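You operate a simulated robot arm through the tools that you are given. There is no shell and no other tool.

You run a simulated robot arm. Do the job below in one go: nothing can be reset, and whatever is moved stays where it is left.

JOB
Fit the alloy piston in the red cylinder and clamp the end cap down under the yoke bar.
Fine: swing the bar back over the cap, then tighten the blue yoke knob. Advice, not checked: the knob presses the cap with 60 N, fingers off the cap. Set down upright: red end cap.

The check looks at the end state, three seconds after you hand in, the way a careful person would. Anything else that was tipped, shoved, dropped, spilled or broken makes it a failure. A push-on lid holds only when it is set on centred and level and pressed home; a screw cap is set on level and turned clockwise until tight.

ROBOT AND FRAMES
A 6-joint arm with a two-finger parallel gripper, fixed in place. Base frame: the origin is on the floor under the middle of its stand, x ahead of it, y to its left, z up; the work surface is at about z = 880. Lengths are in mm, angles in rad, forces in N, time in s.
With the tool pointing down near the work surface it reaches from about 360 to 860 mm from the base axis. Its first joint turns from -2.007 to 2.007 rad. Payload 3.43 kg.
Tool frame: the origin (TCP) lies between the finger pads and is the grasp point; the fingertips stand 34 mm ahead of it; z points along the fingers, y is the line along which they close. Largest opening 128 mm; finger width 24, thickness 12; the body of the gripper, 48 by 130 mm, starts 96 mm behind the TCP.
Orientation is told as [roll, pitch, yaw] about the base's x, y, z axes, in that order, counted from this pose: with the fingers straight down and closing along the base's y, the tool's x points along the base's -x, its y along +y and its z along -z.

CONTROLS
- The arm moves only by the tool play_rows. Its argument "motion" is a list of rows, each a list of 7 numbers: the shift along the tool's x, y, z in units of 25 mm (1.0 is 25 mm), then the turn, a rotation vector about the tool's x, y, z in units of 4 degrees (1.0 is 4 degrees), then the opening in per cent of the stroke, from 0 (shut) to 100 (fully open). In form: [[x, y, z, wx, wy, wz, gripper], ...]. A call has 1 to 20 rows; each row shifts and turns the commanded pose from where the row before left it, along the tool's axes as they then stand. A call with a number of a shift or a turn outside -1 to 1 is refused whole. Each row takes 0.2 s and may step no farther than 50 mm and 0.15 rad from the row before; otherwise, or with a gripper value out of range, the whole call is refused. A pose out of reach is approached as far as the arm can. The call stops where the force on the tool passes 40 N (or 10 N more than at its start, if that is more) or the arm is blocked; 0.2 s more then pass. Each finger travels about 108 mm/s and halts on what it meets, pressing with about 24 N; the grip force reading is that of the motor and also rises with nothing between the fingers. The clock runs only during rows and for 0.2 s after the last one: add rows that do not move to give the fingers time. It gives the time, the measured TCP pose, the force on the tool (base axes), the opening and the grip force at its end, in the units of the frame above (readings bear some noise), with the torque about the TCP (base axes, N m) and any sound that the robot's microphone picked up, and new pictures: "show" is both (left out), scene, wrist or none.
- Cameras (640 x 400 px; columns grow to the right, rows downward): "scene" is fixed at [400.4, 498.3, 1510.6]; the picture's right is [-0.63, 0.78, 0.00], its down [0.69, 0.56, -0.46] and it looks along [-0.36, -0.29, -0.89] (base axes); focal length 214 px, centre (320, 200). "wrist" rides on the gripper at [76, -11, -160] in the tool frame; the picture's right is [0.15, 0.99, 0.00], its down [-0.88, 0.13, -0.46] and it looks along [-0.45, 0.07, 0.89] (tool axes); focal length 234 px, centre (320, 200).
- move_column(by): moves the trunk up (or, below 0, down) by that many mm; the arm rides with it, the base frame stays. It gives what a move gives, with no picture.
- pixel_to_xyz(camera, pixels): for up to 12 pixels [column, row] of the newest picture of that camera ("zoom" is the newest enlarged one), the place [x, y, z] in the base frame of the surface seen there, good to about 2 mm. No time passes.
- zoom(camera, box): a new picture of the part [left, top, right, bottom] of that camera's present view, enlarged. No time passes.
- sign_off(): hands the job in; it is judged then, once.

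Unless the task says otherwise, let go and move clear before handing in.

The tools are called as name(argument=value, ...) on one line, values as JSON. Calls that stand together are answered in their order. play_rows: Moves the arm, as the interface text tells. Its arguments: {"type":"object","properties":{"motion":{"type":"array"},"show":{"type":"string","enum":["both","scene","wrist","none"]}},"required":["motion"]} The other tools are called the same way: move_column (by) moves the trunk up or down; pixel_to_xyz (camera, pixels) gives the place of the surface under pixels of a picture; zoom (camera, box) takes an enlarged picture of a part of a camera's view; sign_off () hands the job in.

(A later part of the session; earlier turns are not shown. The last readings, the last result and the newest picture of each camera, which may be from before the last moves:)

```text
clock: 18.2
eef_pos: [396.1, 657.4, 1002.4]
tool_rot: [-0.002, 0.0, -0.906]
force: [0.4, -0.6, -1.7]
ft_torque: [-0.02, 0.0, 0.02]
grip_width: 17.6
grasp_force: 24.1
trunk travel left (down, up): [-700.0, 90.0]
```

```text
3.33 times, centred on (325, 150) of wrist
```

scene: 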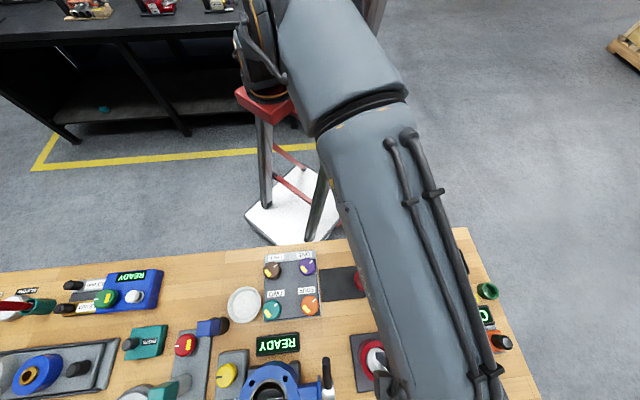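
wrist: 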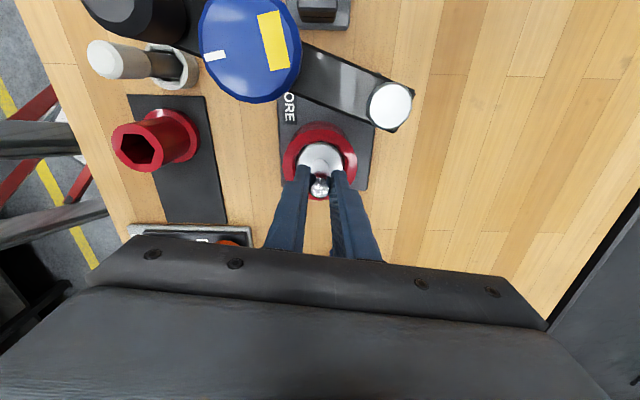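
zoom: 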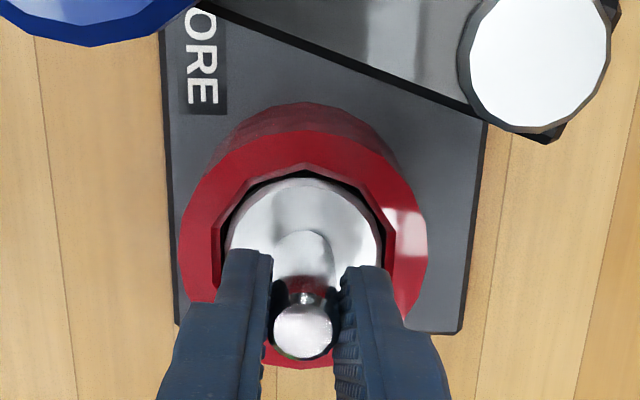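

The piston is entering with an even gap all round and no contact force. I'll continue down in small steps to seating.

play_rows(motion=[[0, 0, 0.25, 0, 0, 0, 0], [0, 0, 0.25, 0, 0, 0, 0], [0, 0, 0.2, 0, 0, 0, 0], [0, 0, 0.1, 0, 0, 0, 0], [0, 0, 0.05, 0, 0, 0, 0], [0, 0, 0.05, 0, 0, 0, 0], [0, 0, 0, 0, 0, 0, 0]], show="wrist")

zoom(camera="wrist", box=[270, 90, 380, 210])

```text
clock: 19.8
eef_pos: [396.4, 657.8, 979.9]
tool_rot: [-0.001, -0.001, -0.907]
force: [-2.8, -5.7, 8.8]
ft_torque: [-0.43, -0.05, -0.04]
grip_width: 17.3
grasp_force: 24.1
trunk travel left (down, up): [-700.0, 90.0]
```

wrist: 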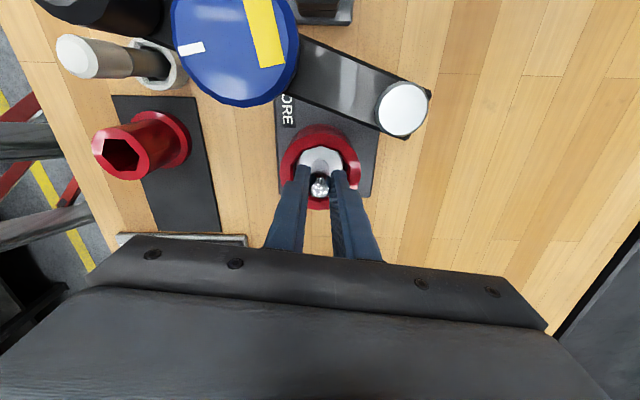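

```text
3.33 times, centred on (325, 150) of wrist
```

zoom: 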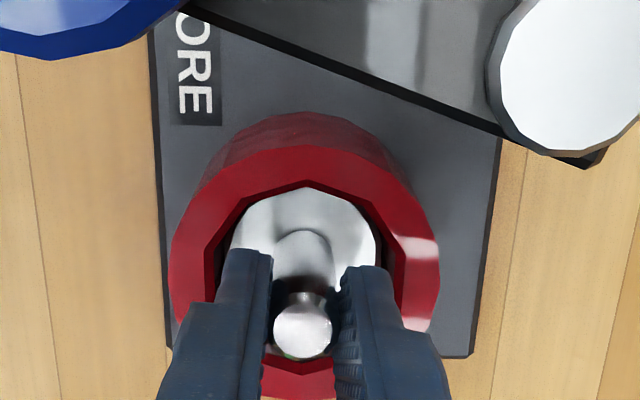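

There is contact at TCP z 979.9 with about 9 N up, which matches the seated height I predicted. The fingertips are about 3 mm above the rim, so I'll open a little and lift straight up.

play_rows(motion=[[0, 0, 0, 0, 0, 0, 20], [0, 0, 0, 0, 0, 0, 32], [0, 0, 0, 0, 0, 0, 32], [0, 0, -0.4, 0, 0, 0, 32], [0, 0, -0.8, 0, 0, 0, 32], [0, 0, -1, 0, 0, 0, 45], [0, 0, -1, 0, 0, 0, 45], [0, 0, -1, 0, 0, 0, 45]])

zoom(camera="wrist", box=[270, 90, 380, 210])

```text
clock: 21.6
eef_pos: [395.7, 657.3, 1085.7]
tool_rot: [0.0, 0.001, -0.906]
force: [-0.5, -0.9, -0.5]
ft_torque: [-0.01, 0.02, -0.02]
grip_width: 57.8
grasp_force: 0.2
trunk travel left (down, up): [-700.0, 90.0]
```

scene: 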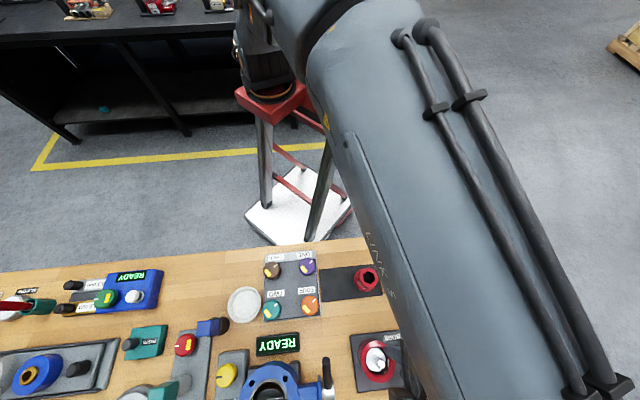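
wrist: 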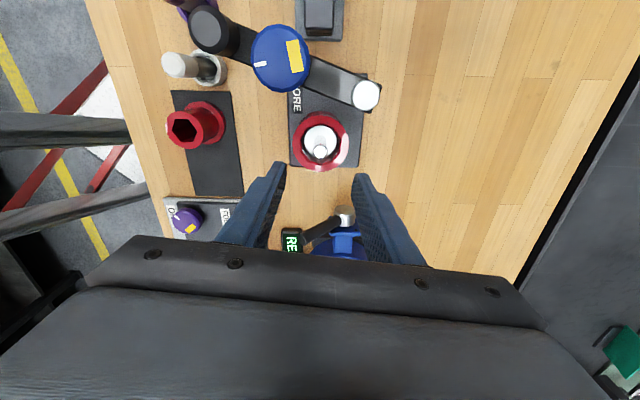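

```text
3.33 times, centred on (325, 150) of wrist
```

zoom: 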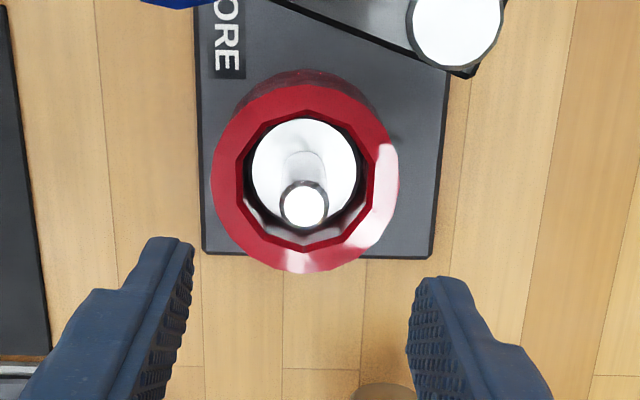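

The piston stands upright in the bore. With this clean view I'll measure the rim centre and rod position again for placing the cap.

pixel_to_xyz(camera="zoom", pixels=[[303, 80], [350, 92], [385, 130], [395, 190], [375, 240], [305, 268], [245, 250], [215, 200], [217, 150], [250, 98], [360, 255], [390, 160]])

pixel_to_xyz(camera="zoom", pixels=[[304, 184], [304, 228], [281, 206], [327, 206], [304, 120], [254, 168], [355, 168], [265, 205], [345, 205], [304, 208], [270, 140], [338, 140]])

pixel_to_xyz(camera="zoom", pixels=[[305, 108], [347, 118], [371, 158], [368, 203], [343, 237], [302, 248], [261, 233], [240, 195], [240, 155], [260, 120]])

```text
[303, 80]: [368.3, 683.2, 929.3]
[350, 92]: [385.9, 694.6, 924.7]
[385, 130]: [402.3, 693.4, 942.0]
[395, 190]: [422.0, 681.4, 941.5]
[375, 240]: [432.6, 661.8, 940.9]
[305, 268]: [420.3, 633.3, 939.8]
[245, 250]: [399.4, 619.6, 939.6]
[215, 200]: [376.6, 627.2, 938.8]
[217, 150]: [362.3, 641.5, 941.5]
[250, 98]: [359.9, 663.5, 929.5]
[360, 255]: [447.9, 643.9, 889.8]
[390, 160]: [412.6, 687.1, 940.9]
```

```text
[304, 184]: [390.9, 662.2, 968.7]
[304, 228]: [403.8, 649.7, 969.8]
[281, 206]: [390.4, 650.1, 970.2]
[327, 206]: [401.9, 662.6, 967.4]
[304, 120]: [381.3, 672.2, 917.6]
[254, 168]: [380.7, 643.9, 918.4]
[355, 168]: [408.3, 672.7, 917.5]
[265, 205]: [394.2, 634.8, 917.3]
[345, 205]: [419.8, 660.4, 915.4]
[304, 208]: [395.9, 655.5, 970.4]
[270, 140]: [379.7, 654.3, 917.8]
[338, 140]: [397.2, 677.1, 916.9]
```

```text
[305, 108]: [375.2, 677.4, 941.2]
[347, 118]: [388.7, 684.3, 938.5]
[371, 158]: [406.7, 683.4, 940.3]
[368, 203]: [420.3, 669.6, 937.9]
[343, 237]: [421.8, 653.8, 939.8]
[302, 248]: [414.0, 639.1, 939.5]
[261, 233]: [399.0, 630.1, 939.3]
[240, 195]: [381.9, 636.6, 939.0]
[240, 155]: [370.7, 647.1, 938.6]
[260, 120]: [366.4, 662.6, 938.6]
```

Rod top is at z 969 and the bore centre, averaged over the views, is about (396.3,656.8). Now I'm moving above the red end cap with a 70 mm opening.

play_rows(motion=[[-0.038, -0.976, 0, 0, 0, 0, 45], [-0.038, -0.976, 0, 0, 0, 0, 45], [-0.038, -0.976, 0, 0, 0, 0, 45], [-0.038, -0.976, 0, 0, 0, 0, 45], [-0.038, -0.976, 0, 0, 0, 0, 50], [-0.038, -0.976, 0, 0, 0, 0, 55], [-0.038, -0.976, 0, 0, 0, 0, 55], [0, 0, 0.9, 0, 0, 0, 55], [0, 0, 0.9, 0, 0, 0, 55], [0, 0, 0.9, 0, 0, 0, 55], [0, 0, 0.5, 0, 0, 0, 55], [0, 0, 0, 0, 0, 0, 55]])

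zoom(camera="wrist", box=[260, 110, 380, 220])

```text
clock: 24.2
eef_pos: [264.4, 544.7, 1004.9]
tool_rot: [0.0, 0.001, -0.908]
force: [0.2, 0.2, 0.7]
ft_torque: [-0.01, -0.01, -0.01]
grip_width: 70.1
grasp_force: 0.1
trunk travel left (down, up): [-700.0, 90.0]
```

scene: 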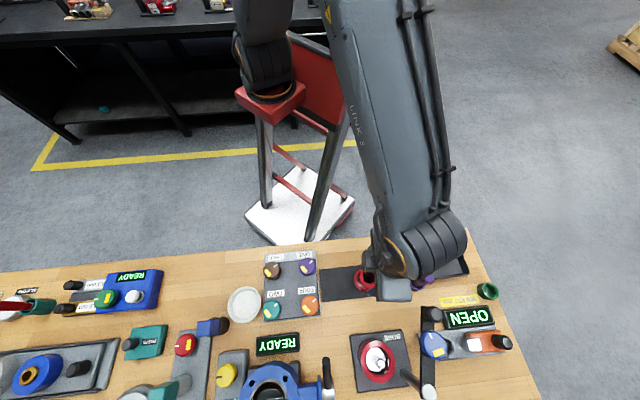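
wrist: 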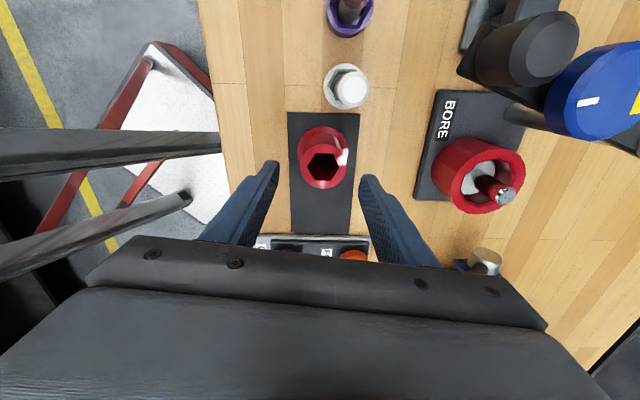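

```text
3.64 times, centred on (320, 165) of wrist
```

zoom: 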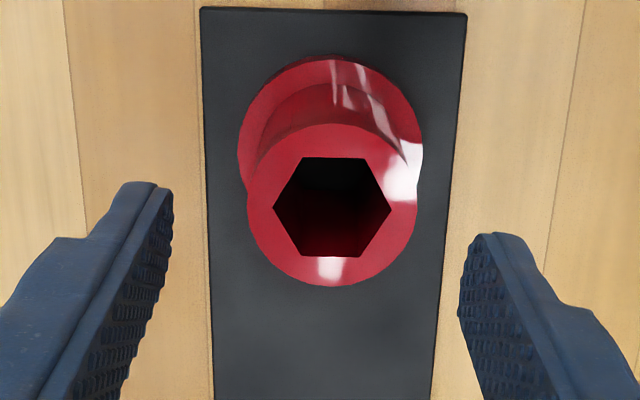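

pixel_to_xyz(camera="zoom", pixels=[[251, 205], [414, 205], [332, 127], [332, 283], [275, 150], [390, 150], [275, 262], [390, 260], [332, 62], [242, 140], [418, 130]])

pixel_to_xyz(camera="zoom", pixels=[[300, 160], [365, 160], [275, 207], [390, 207], [300, 252], [363, 255]])

```text
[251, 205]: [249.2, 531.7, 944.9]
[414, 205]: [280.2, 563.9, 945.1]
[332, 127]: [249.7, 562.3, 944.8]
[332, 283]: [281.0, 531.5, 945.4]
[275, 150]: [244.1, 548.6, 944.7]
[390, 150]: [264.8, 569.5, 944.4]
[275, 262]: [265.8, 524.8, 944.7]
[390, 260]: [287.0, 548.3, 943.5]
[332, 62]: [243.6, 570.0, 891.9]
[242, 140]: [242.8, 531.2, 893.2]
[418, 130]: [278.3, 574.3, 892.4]
```

```text
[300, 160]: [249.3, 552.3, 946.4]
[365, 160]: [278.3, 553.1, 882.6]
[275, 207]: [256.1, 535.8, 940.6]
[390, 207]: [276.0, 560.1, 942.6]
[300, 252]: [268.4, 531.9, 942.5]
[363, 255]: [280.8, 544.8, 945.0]
```

Boss centre is at about (265.2,547.6), with the TCP about 3 mm off. I'll correct, descend so the fingers straddle the boss with tips near z 911, and then close.

play_rows(motion=[[0.07, 0.09, 0, 0, 0, 0, 55], [0, 0, 0.6, 0, 0, 0, 55], [0, 0, 0.6, 0, 0, 0, 55], [0, 0, 0.6, 0, 0, 0, 55], [0, 0, 0.4, 0, 0, 0, 55], [0, 0, 0.2, 0, 0, 0, 55], [0, 0, 0, 0, 0, 0, 55]], show="wrist")

```text
clock: 25.8
eef_pos: [265.1, 551.4, 945.4]
tool_rot: [0.0, 0.0, -0.908]
force: [-0.2, -0.8, -0.3]
ft_torque: [0.02, 0.0, -0.01]
grip_width: 70.4
grasp_force: 0.0
trunk travel left (down, up): [-700.0, 90.0]
```

wrist: 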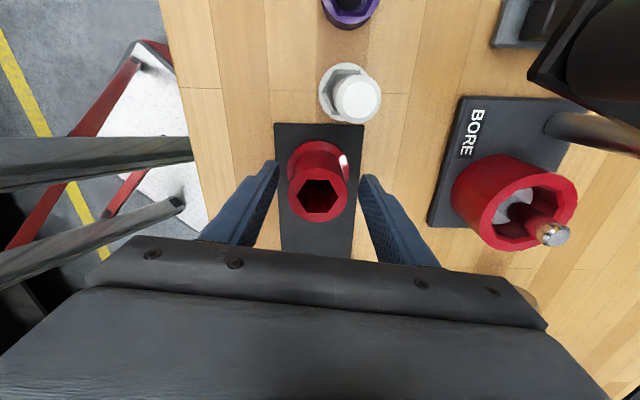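

The reading is now (265.1,551.4), about 3–4 mm past the boss centre in y. I'll nudge back and re-read before closing.

play_rows(motion=[[-0.12, -0.09, 0, 0, 0, 0, 55], [0, 0, 0, 0, 0, 0, 55], [0, 0, 0, 0, 0, 0, 55]], show="wrist")

zoom(camera="wrist", box=[260, 130, 380, 240])

```text
clock: 26.6
eef_pos: [265.5, 547.4, 945.2]
tool_rot: [0.0, 0.001, -0.908]
force: [0.1, -0.8, -0.2]
ft_torque: [0.0, 0.02, 0.03]
grip_width: 70.3
grasp_force: 0.1
trunk travel left (down, up): [-700.0, 90.0]
```

wrist: 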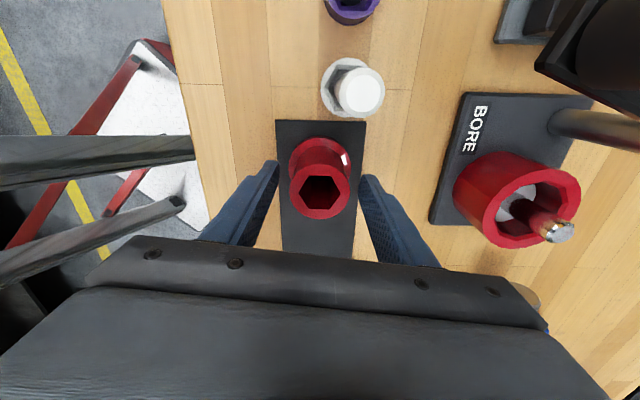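

```text
3.64 times, centred on (320, 185) of wrist
```

zoom: 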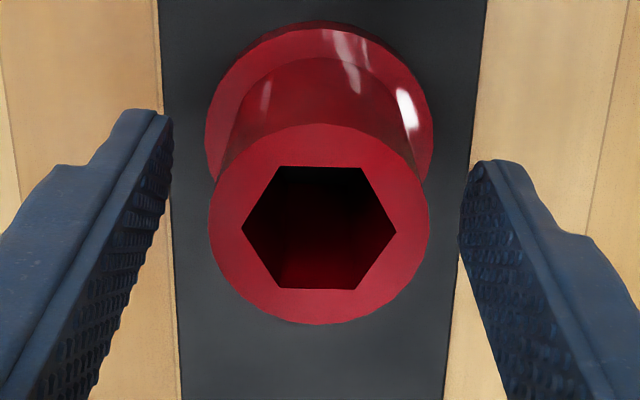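

Reading is now (265.5,547.4), and the boss is centred between the fingers. Closing on it.

play_rows(motion=[[0, 0, 0, 0, 0, 0, 45], [0, 0, 0, 0, 0, 0, 38], [0, 0, 0, 0, 0, 0, 0], [0, 0, 0, 0, 0, 0, 0], [0, 0, 0, 0, 0, 0, 0]], show="wrist")

zoom(camera="wrist", box=[260, 130, 380, 240])

```text
clock: 27.8
eef_pos: [266.6, 547.5, 945.0]
tool_rot: [-0.001, -0.001, -0.908]
force: [-1.0, -1.0, 1.0]
ft_torque: [-0.01, 0.02, 0.0]
grip_width: 45.5
grasp_force: 24.1
trunk travel left (down, up): [-700.0, 90.0]
```

wrist: 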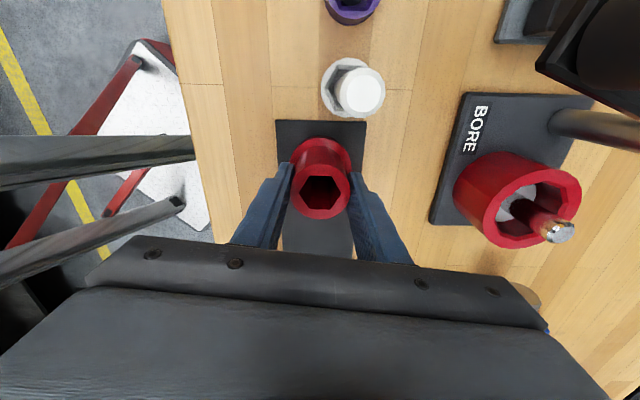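

```text
3.64 times, centred on (320, 185) of wrist
```

zoom: 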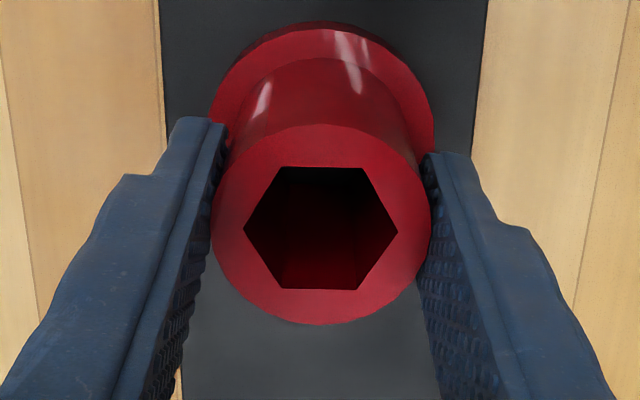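

The cap is gripped at 45.5 mm. I'm lifting it 110 mm.

play_rows(motion=[[0, 0, -0.4, 0, 0, 0, 0], [0, 0, -1, 0, 0, 0, 0], [0, 0, -1, 0, 0, 0, 0], [0, 0, -1, 0, 0, 0, 0], [0, 0, -1, 0, 0, 0, 0], [0, 0, 0, 0, 0, 0, 0]])

zoom(camera="scene", box=[320, 230, 440, 310])

```text
clock: 29.2
eef_pos: [265.4, 546.3, 1054.5]
tool_rot: [-0.001, -0.001, -0.907]
force: [-0.2, 0.9, -2.1]
ft_torque: [0.01, -0.02, 0.0]
grip_width: 45.5
grasp_force: 24.0
trunk travel left (down, up): [-700.0, 90.0]
```

scene: 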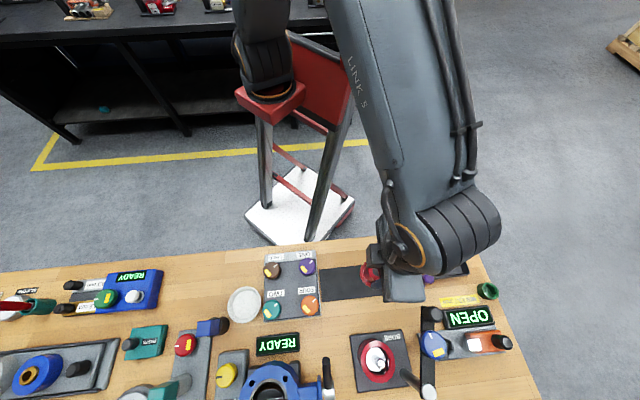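
wrist: 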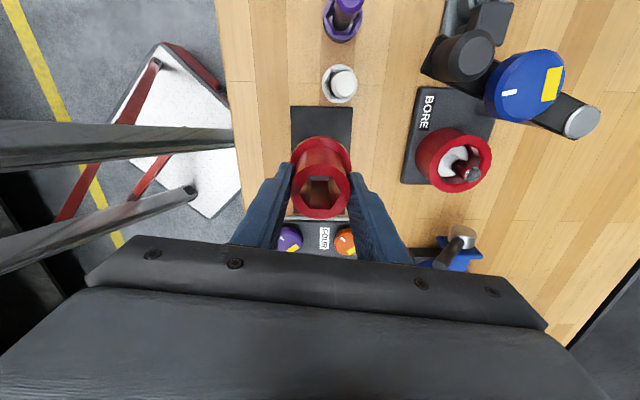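

```text
5.00 times, centred on (380, 270) of scene
```

zoom: 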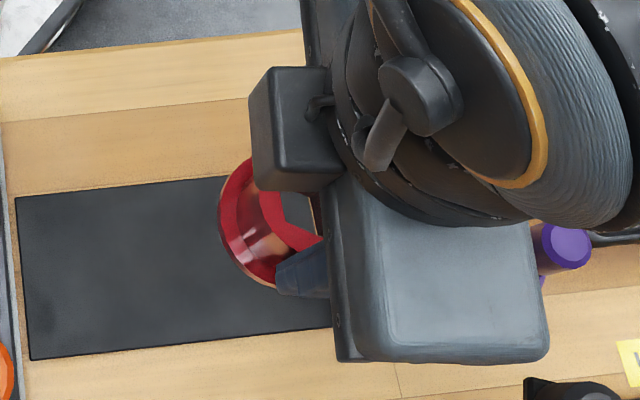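

The cap is lifted and level. I'm moving it over the cylinder at this height.

play_rows(motion=[[0.037, 0.978, 0, 0, 0, 0, 0], [0.037, 0.978, 0, 0, 0, 0, 0], [0.037, 0.978, 0, 0, 0, 0, 0], [0.037, 0.978, 0, 0, 0, 0, 0], [0.037, 0.978, 0, 0, 0, 0, 0], [0.037, 0.978, 0, 0, 0, 0, 0], [0.037, 0.978, 0, 0, 0, 0, 0], [0, 0, 0, 0, 0, 0, 0], [0, 0, 0, 0, 0, 0, 0]])

zoom(camera="wrist", box=[260, 110, 380, 240])

```text
clock: 31.2
eef_pos: [396.3, 659.7, 1054.1]
tool_rot: [0.0, -0.001, -0.907]
force: [0.6, 0.7, -3.3]
ft_torque: [0.02, 0.01, 0.01]
grip_width: 44.9
grasp_force: 23.4
trunk travel left (down, up): [-700.0, 90.0]
```

scene: 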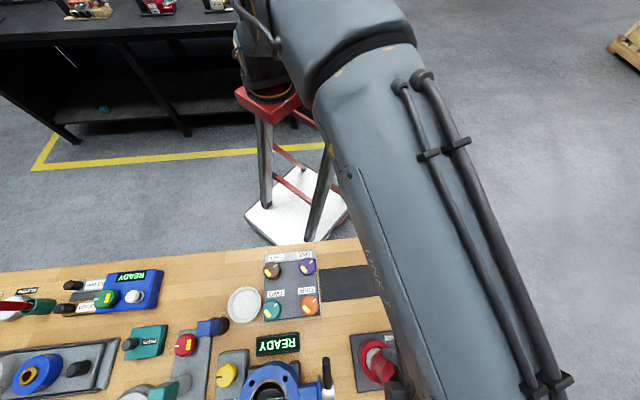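
wrist: 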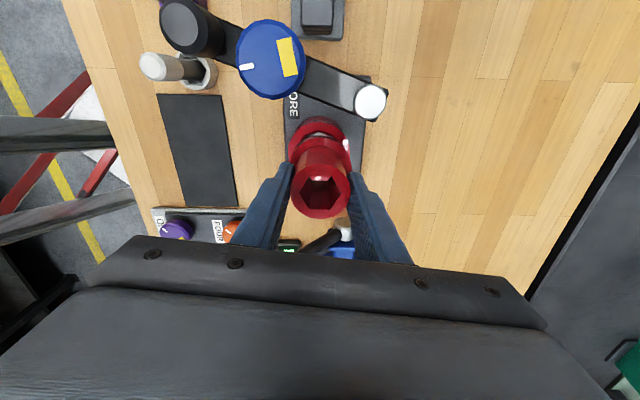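

```text
3.08 times, centred on (320, 175) of wrist
```

zoom: 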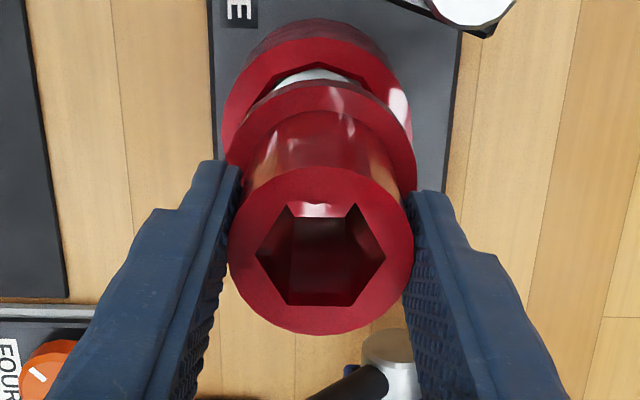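

pixel_to_xyz(camera="zoom", pixels=[[232, 250], [410, 250], [320, 170], [320, 330], [258, 195], [385, 195], [260, 308], [382, 308], [226, 130], [232, 85], [270, 50], [320, 40]])

pixel_to_xyz(camera="zoom", pixels=[[360, 52], [400, 90], [408, 120], [232, 150], [320, 88], [410, 155], [265, 110], [380, 110], [240, 180], [405, 185]])

```text
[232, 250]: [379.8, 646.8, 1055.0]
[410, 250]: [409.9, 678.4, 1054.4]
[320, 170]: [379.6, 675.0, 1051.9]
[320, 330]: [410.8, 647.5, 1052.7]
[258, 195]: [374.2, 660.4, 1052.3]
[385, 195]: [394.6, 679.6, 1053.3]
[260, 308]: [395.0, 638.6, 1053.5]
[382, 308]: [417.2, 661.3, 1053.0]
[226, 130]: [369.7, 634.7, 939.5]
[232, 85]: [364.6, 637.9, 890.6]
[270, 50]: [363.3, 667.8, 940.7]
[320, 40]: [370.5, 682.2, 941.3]
```

```text
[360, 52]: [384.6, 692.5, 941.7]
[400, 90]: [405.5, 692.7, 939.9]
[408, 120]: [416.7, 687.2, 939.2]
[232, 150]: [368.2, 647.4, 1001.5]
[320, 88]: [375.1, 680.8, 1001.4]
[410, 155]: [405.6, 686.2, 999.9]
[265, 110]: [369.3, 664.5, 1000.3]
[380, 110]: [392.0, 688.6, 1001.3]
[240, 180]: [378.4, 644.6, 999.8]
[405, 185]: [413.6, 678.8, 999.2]
```

Cap centre is at about (395.3,660.5), against a rim centre of about (396.2,657). I'll correct about 3.5 mm and lower to just above the rod top to recheck.

play_rows(motion=[[-0.13, -0.055, 0, 0, 0, 0, 0], [0, 0, 0.35, 0, 0, 0, 0], [0, 0, 0.35, 0, 0, 0, 0], [0, 0, 0, 0, 0, 0, 0], [0, 0, 0, 0, 0, 0, 0]])

zoom(camera="wrist", box=[260, 110, 380, 240])

pixel_to_xyz(camera="wrist", pixels=[[320, 199]])

```text
clock: 32.4
eef_pos: [397.3, 653.5, 1035.9]
tool_rot: [-0.001, -0.002, -0.908]
force: [-0.6, 0.1, -2.7]
ft_torque: [-0.01, -0.01, -0.02]
grip_width: 45.3
grasp_force: 24.2
trunk travel left (down, up): [-700.0, 90.0]
```

scene: 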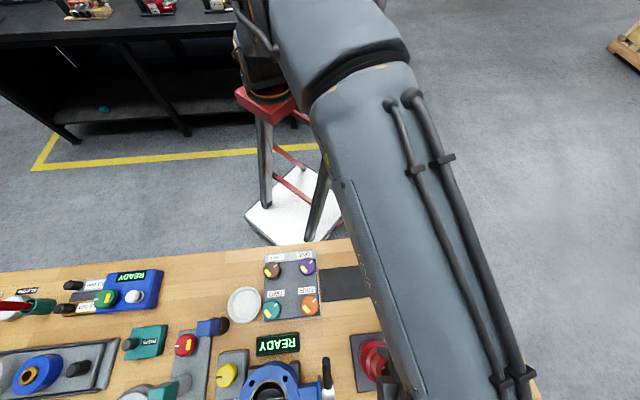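
wrist: 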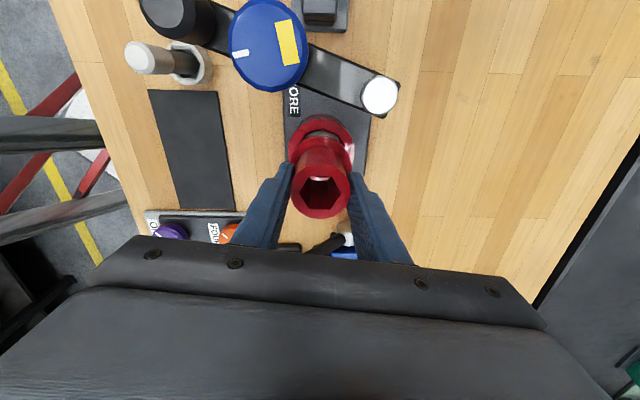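

```text
3.08 times, centred on (320, 175) of wrist
```

zoom: 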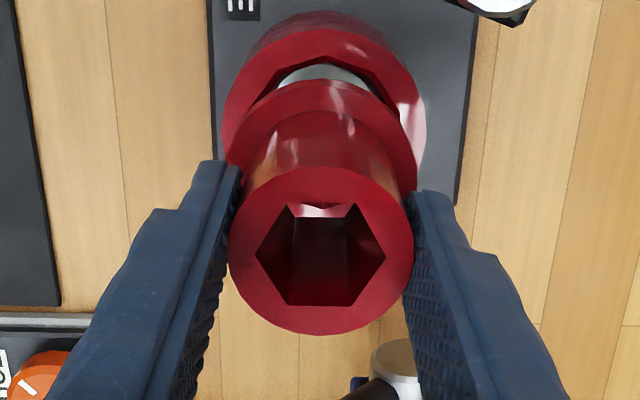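

```text
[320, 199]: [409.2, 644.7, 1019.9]
```

The reading is (397.3,653.5), so it drifted about 3 mm past in y. I'll correct in place without changing height.

play_rows(motion=[[0.12, 0.04, 0, 0, 0, 0, 0], [0, 0, 0, 0, 0, 0, 0], [0, 0, 0, 0, 0, 0, 0]], show="wrist")

zoom(camera="wrist", box=[260, 110, 380, 240])

pixel_to_xyz(camera="zoom", pixels=[[232, 250], [410, 250], [320, 170], [320, 330], [258, 195], [385, 195], [260, 308], [382, 308]])

```text
clock: 33.2
eef_pos: [395.9, 654.8, 1035.0]
tool_rot: [-0.001, 0.0, -0.908]
force: [0.2, 0.2, -2.8]
ft_torque: [-0.01, -0.02, 0.02]
grip_width: 45.6
grasp_force: 24.2
trunk travel left (down, up): [-700.0, 90.0]
```

wrist: 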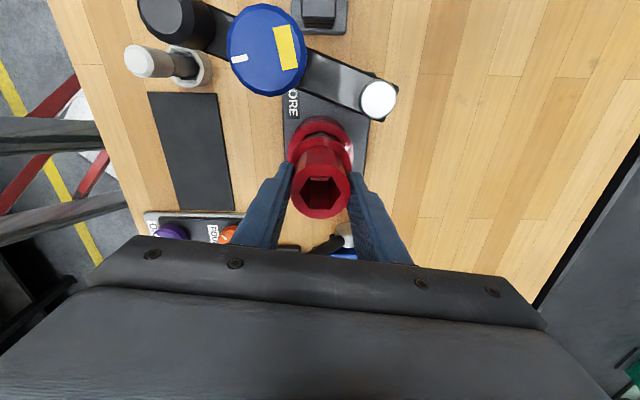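

```text
3.08 times, centred on (320, 175) of wrist
```

zoom: 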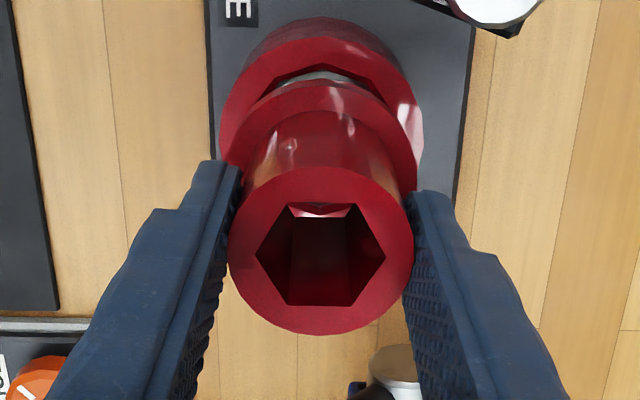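

```text
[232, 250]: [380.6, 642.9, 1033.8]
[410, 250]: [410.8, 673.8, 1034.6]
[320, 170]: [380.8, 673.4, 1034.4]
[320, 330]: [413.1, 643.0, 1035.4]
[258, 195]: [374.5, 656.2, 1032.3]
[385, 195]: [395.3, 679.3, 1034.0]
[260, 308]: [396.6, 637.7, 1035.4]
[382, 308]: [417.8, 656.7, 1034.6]
```

pixel_to_xyz(camera="zoom", pixels=[[226, 120], [240, 82], [275, 52], [320, 42], [362, 55], [398, 92], [415, 130], [228, 145], [418, 160], [300, 72], [350, 78]])

pixel_to_xyz(camera="zoom", pixels=[[235, 150], [245, 128], [270, 103], [320, 88], [365, 98], [395, 125], [410, 155], [238, 175], [412, 180], [285, 95]])

```text
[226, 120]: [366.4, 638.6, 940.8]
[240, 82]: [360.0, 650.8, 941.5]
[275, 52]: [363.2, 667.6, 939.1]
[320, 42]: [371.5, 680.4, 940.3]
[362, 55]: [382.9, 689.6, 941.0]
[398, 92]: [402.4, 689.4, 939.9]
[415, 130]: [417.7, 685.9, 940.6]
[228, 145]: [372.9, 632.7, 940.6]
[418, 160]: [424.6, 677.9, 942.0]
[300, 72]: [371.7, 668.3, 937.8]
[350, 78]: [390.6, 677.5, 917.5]
```

```text
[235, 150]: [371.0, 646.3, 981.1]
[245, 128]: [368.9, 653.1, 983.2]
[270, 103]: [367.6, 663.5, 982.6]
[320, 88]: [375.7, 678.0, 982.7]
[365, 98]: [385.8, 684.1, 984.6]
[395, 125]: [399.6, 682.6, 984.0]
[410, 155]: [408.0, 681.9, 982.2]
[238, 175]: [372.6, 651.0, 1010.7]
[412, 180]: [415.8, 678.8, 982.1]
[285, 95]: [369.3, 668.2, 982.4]
```

In the same view the cap centre (~396.3,657.5) and the rim centre (~396.6,656.8) agree within 1 mm. I'm lowering 25 mm over the rod in small steps.

play_rows(motion=[[0, 0, 0.2, 0, 0, 0, 0], [0, 0, 0.2, 0, 0, 0, 0], [0, 0, 0.2, 0, 0, 0, 0], [0, 0, 0.2, 0, 0, 0, 0], [0, 0, 0.2, 0, 0, 0, 0], [0, 0, 0, 0, 0, 0, 0], [0, 0, 0, 0, 0, 0, 0]])

zoom(camera="wrist", box=[260, 110, 380, 240])

```text
clock: 34.8
eef_pos: [398.4, 655.9, 1012.8]
tool_rot: [0.0, 0.0, -0.909]
force: [-0.3, -0.3, -1.9]
ft_torque: [0.02, 0.01, 0.01]
grip_width: 45.6
grasp_force: 23.8
trunk travel left (down, up): [-700.0, 90.0]
```

scene: 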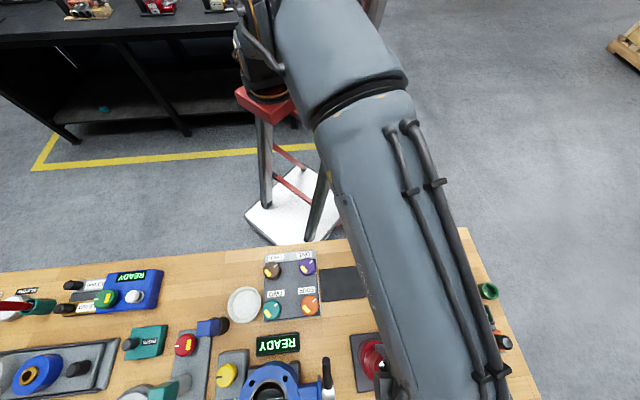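
wrist: 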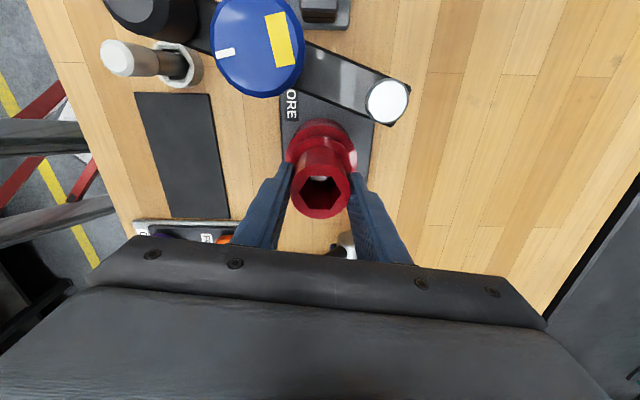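

```text
3.08 times, centred on (320, 175) of wrist
```

zoom: 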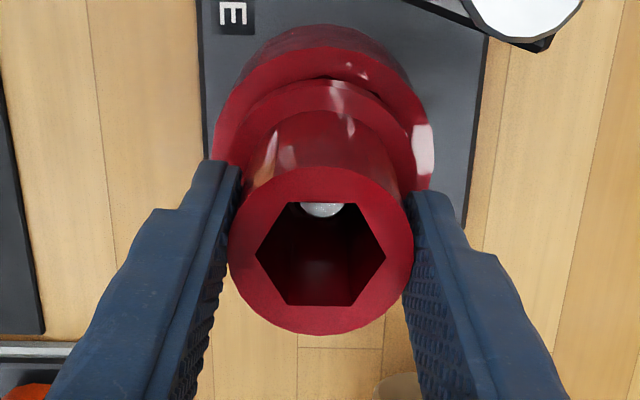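

The rod top shows inside the hex hole at zoom (323,208), so the cap is threading over the rod. Checking centring again at this lower height.

pixel_to_xyz(camera="zoom", pixels=[[218, 125], [232, 85], [270, 58], [320, 46], [370, 58], [408, 92], [428, 135], [222, 150], [425, 165], [323, 208]])

pixel_to_xyz(camera="zoom", pixels=[[238, 150], [248, 122], [275, 98], [325, 84], [370, 98], [400, 125], [412, 155], [412, 180], [290, 92], [345, 88]])

pixel_to_xyz(camera="zoom", pixels=[[232, 250], [410, 250], [320, 170], [320, 330], [258, 195], [385, 195], [260, 308], [382, 308]])

```text
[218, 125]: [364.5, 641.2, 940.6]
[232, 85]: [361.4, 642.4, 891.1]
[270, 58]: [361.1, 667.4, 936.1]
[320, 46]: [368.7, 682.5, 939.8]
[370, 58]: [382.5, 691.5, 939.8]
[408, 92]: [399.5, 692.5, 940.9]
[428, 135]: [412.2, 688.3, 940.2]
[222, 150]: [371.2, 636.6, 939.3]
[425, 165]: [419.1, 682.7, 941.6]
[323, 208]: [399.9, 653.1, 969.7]
```

```text
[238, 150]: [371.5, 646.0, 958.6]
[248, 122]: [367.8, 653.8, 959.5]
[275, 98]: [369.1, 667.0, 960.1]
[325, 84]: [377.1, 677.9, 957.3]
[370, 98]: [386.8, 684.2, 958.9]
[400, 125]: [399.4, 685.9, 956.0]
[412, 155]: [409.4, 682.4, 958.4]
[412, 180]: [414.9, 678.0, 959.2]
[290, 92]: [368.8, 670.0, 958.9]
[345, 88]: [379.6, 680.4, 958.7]
```

```text
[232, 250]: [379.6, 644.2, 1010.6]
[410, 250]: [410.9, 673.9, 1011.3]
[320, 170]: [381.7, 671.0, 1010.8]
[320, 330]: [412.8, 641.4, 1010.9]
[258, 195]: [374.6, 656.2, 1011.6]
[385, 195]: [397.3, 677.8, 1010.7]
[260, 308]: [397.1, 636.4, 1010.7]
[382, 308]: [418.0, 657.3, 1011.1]
```

Boss centre (396.5,657.3) and rim centre (~396,657.3) still agree within about 1 mm. I'm lowering the last ~10 mm in fine steps until contact.

play_rows(motion=[[0, 0, 0.1, 0, 0, 0, 0], [0, 0, 0.1, 0, 0, 0, 0], [0, 0, 0.06, 0, 0, 0, 0], [0, 0, 0.06, 0, 0, 0, 0], [0, 0, 0.04, 0, 0, 0, 0], [0, 0, 0.04, 0, 0, 0, 0], [0, 0, 0, 0, 0, 0, 0]], show="wrist")

zoom(camera="wrist", box=[260, 110, 380, 240])

```text
clock: 36.4
eef_pos: [396.7, 656.5, 1003.3]
tool_rot: [0.001, -0.001, -0.908]
force: [-1.3, -1.7, 7.3]
ft_torque: [-0.32, 0.23, -0.02]
grip_width: 45.5
grasp_force: 23.9
trunk travel left (down, up): [-700.0, 90.0]
```

wrist: 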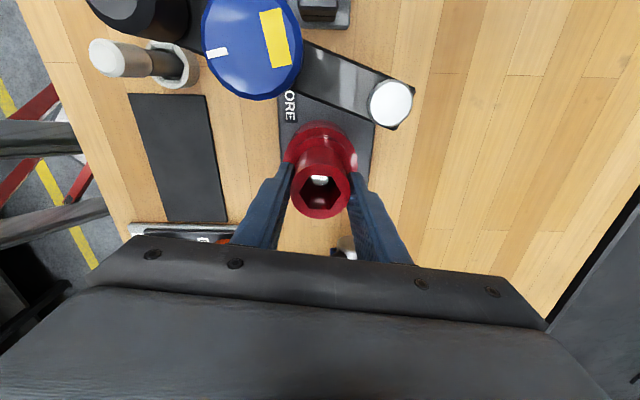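

```text
3.08 times, centred on (320, 175) of wrist
```

zoom: 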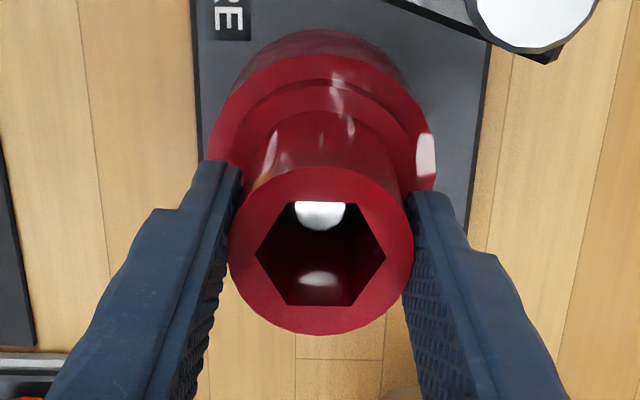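

Contact at TCP z 1003.3 with about 7 N, right where the flange should meet the rim. I'll press a little further to see whether it's home or has more to go.

play_rows(motion=[[0, 0, 0.04, 0, 0, 0, 0], [0, 0, 0.04, 0, 0, 0, 0], [0, 0, 0, 0, 0, 0, 0]], show="none")

```text
clock: 37.2
eef_pos: [396.2, 656.1, 1001.1]
tool_rot: [0.003, 0.003, -0.907]
force: [-2.9, 1.3, 21.4]
ft_torque: [-0.22, 0.47, -0.02]
grip_width: 45.2
grasp_force: 23.9
trunk travel left (down, up): [-700.0, 90.0]
```

play_rows(motion=[[0, 0, 0, 0, 0, 0, 0]], show="both")

zoom(camera="wrist", box=[260, 110, 380, 240])

pixel_to_xyz(camera="zoom", pixels=[[232, 250], [410, 250], [320, 170], [320, 330], [258, 195], [385, 195], [260, 308], [382, 308], [320, 95], [325, 65], [260, 110], [395, 120]])

```text
clock: 37.6
eef_pos: [396.7, 657.0, 1000.4]
tool_rot: [0.002, 0.0, -0.906]
force: [-2.3, 3.8, 22.7]
ft_torque: [-0.09, 0.36, -0.1]
grip_width: 45.7
grasp_force: 23.9
trunk travel left (down, up): [-700.0, 90.0]
```

scene: 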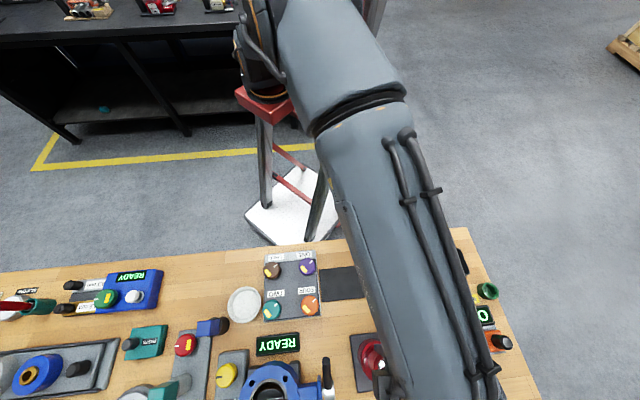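
wrist: 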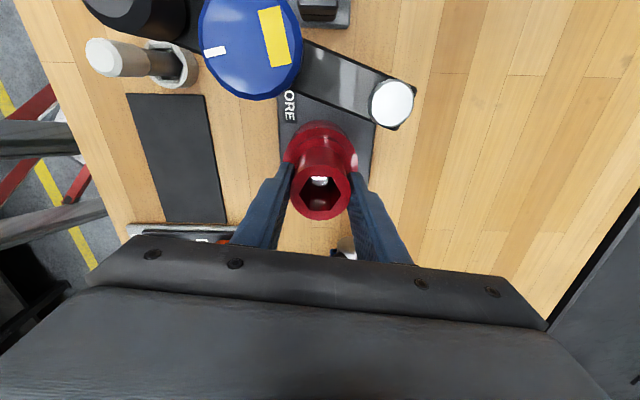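

```text
3.08 times, centred on (320, 175) of wrist
```

zoom: 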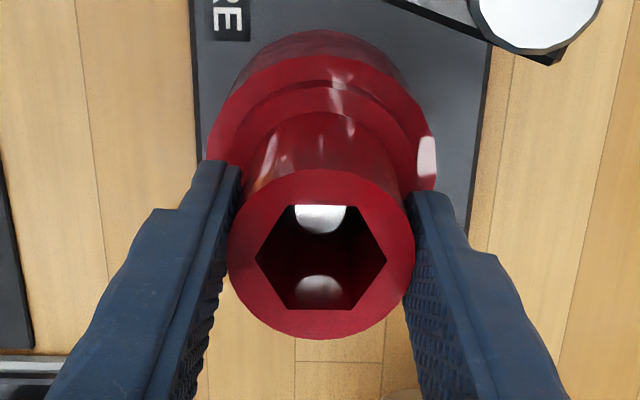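

```text
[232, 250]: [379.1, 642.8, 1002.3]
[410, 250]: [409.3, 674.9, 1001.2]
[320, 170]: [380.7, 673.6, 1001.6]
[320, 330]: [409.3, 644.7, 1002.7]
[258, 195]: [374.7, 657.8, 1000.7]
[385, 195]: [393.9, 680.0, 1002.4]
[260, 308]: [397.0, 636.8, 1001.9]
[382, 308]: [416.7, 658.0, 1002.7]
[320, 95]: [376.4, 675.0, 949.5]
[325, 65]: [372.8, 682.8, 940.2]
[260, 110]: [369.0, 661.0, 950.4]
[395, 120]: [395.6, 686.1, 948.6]
```

The flange top reads about 9.5 mm above the rim, which is the full flange thickness, so the cap is sitting flat on the rim and only the fingers slid a little. I'll relieve the push, open, and lift away.

play_rows(motion=[[0, 0, -0.06, 0, 0, 0, 0], [0, 0, 0, 0, 0, 0, 0], [0, 0, 0, 0, 0, 0, 42], [0, 0, 0, 0, 0, 0, 50], [0, 0, 0, 0, 0, 0, 50], [0, 0, -0.4, 0, 0, 0, 50], [0, 0, -0.8, 0, 0, 0, 50], [0, 0, -1, 0, 0, 0, 50], [0, 0, -1, 0, 0, 0, 50], [0, 0, -1, 0, 0, 0, 50], [0, 0, 0, 0, 0, 0, 50]])

zoom(camera="wrist", box=[230, 0, 430, 200])

zoom(camera="wrist", box=[270, 70, 380, 180])

```text
clock: 40.0
eef_pos: [397.9, 654.7, 1107.5]
tool_rot: [0.0, 0.001, -0.908]
force: [-0.6, 0.1, -0.8]
ft_torque: [-0.01, 0.0, 0.01]
grip_width: 64.0
grasp_force: 0.0
trunk travel left (down, up): [-700.0, 90.0]
```

scene: 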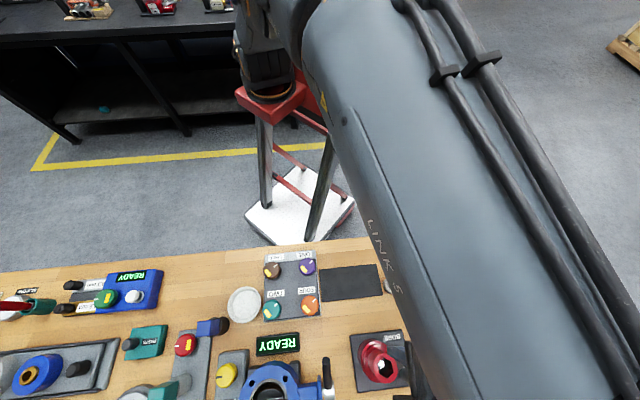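
wrist: 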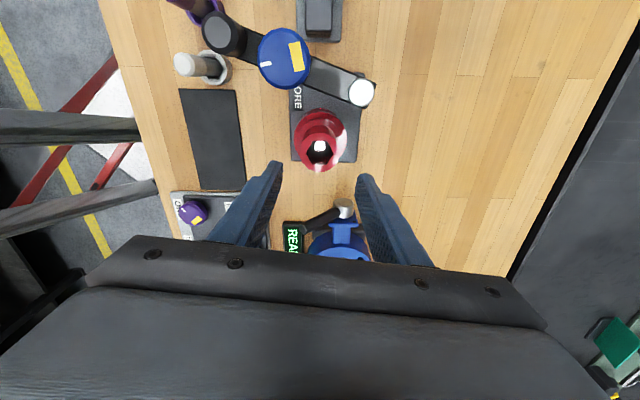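

```text
2.00 times, centred on (330, 100) of wrist
```

zoom: 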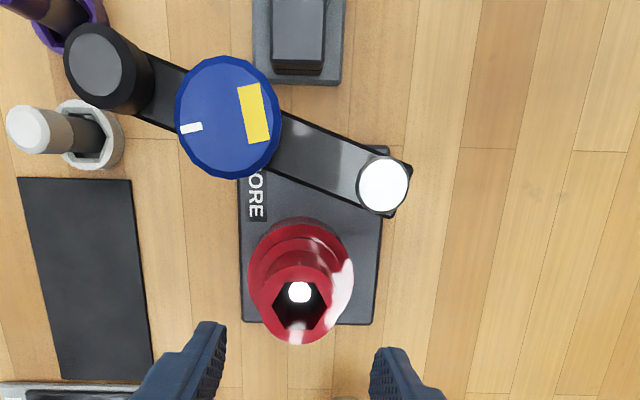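

```text
3.64 times, centred on (325, 125) of wrist
```

zoom: 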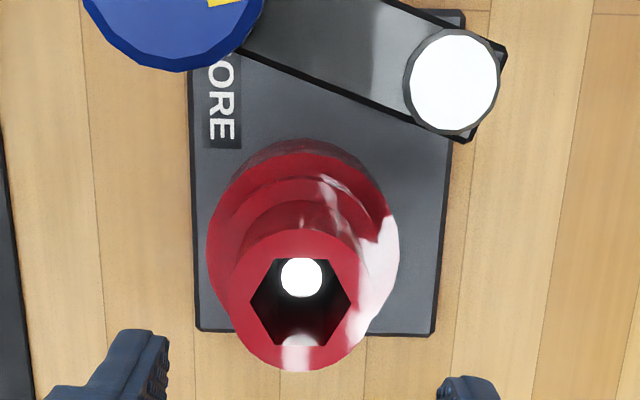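

The cap stands upright on the cylinder. I'll verify its centring and level by probing boss, flange and rim.

pixel_to_xyz(camera="zoom", pixels=[[236, 300], [358, 300], [300, 235], [298, 365], [258, 250], [342, 250], [255, 350], [345, 345]])

pixel_to_xyz(camera="zoom", pixels=[[240, 240], [252, 205], [275, 185], [305, 180], [335, 190], [360, 215], [372, 245], [225, 290], [212, 240], [225, 200], [390, 245], [370, 200]])

```text
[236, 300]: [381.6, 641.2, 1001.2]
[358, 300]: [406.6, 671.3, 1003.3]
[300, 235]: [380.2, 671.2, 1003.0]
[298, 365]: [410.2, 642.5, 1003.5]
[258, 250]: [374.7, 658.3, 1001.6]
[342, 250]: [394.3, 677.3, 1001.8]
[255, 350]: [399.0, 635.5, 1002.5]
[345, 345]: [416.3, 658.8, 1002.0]
```

```text
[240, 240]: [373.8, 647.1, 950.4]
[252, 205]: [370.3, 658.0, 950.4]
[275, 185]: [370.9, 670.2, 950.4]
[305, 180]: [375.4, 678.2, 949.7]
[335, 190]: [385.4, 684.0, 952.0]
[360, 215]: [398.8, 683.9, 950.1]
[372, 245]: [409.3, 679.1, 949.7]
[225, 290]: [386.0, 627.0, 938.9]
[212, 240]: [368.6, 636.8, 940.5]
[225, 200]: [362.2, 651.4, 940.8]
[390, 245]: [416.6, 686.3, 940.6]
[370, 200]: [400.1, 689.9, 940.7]
```

The cap centre is at about (395.4,657.0), over the cylinder centre, and level at z≈1002. Now the yoke: I'll measure the post, bar, knob and grip handle accurately.

zoom(camera="wrist", box=[190, 0, 390, 120])

```text
3.20 times, centred on (290, 60) of wrist
```

zoom: 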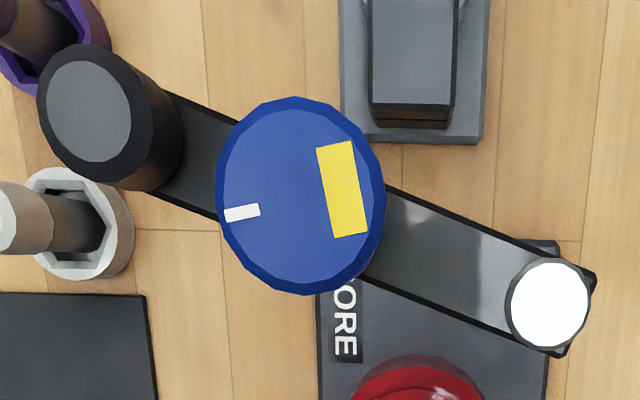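

pixel_to_xyz(camera="zoom", pixels=[[512, 300], [588, 305], [550, 268], [550, 342], [550, 305], [45, 110], [128, 110], [90, 68], [90, 155], [90, 110]])

pixel_to_xyz(camera="zoom", pixels=[[225, 195], [378, 190], [300, 104], [300, 284], [242, 140], [360, 140], [245, 255], [355, 260], [300, 195]])

pixel_to_xyz(camera="zoom", pixels=[[400, 200], [385, 275], [500, 240], [480, 320], [195, 108], [200, 205], [440, 260], [200, 150], [165, 120], [590, 280], [560, 350], [150, 180]])

```text
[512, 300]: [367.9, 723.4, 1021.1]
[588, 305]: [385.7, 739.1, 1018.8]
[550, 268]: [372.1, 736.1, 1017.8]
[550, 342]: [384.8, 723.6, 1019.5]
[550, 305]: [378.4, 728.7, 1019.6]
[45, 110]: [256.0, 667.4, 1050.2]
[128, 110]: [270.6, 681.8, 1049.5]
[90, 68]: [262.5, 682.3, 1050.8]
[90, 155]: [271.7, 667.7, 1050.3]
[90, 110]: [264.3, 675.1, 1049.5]
```

```text
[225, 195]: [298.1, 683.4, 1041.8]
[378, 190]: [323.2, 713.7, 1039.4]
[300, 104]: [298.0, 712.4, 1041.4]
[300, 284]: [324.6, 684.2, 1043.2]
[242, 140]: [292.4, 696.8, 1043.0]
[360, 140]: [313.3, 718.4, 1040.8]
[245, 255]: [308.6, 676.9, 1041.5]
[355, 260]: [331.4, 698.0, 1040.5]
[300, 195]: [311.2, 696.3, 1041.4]
```

```text
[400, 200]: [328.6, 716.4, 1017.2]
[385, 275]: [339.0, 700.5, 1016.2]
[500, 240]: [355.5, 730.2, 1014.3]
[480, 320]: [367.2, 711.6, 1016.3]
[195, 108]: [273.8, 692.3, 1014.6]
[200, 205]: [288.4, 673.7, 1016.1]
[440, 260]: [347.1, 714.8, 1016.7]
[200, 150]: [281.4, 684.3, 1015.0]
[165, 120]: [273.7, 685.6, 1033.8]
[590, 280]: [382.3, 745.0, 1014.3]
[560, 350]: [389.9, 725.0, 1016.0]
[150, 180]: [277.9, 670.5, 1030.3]
```

Post is at about (377.7,729), handle at about (264,673) with top z 1050, and knob at about (311.5,695.5). Both the knob and the cylinder are about 74 mm from the post, so swinging the bar about +77° puts the knob over the cap. I'll turn the gripper so its fingers can straddle the handle along the swing direction.

play_rows(motion=[[0, 0, -0.5, 0, 0, -0.98, 50], [0, 0, 0, 0, 0, -0.98, 50], [0, 0, 0, 0, 0, -0.98, 50], [0, 0, 0, 0, 0, -0.98, 50], [0, 0, 0, 0, 0, -0.98, 50], [0, 0, 0, 0, 0, -0.98, 50], [0, 0, 0, 0, 0, -0.98, 50], [0, 0, 0, 0, 0, -0.98, 50], [0, 0, 0, 0, 0, -0.98, 50], [0, 0, 0, 0, 0, -0.98, 50], [0, 0, 0, 0, 0, -0.98, 50], [0, 0, 0, 0, 0, -0.98, 50], [0, 0, 0, 0, 0, -0.98, 50], [0, 0, 0, 0, 0, -0.98, 50], [0, 0, 0, 0, 0, -0.98, 50], [0, 0, 0, 0, 0, -0.98, 50], [0, 0, 0, 0, 0, -0.98, 50], [0, 0, 0, 0, 0, -0.98, 50], [0, 0, 0, 0, 0, -0.98, 50], [0, 0, 0, 0, 0, -0.98, 50]])

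```text
clock: 44.2
eef_pos: [396.7, 654.1, 1120.5]
tool_rot: [0.001, 0.0, 0.463]
force: [0.4, 0.2, -0.5]
ft_torque: [0.01, 0.02, 0.05]
grip_width: 63.9
grasp_force: 0.1
trunk travel left (down, up): [-700.0, 90.0]
```

scene: 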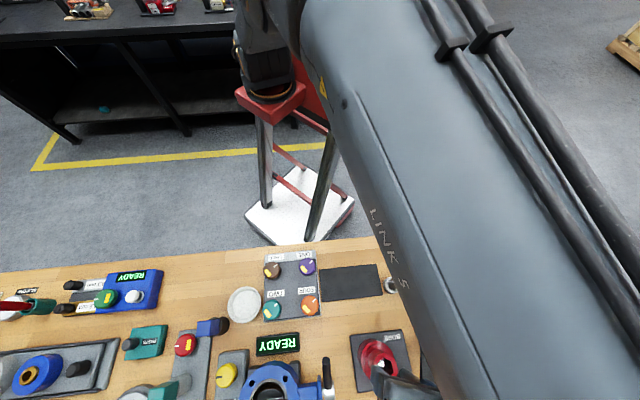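
wrist: 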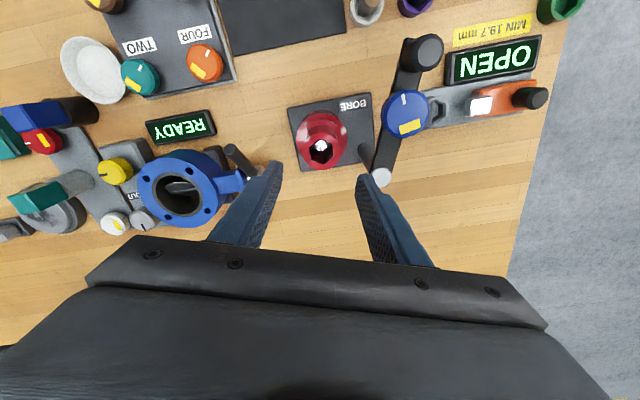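

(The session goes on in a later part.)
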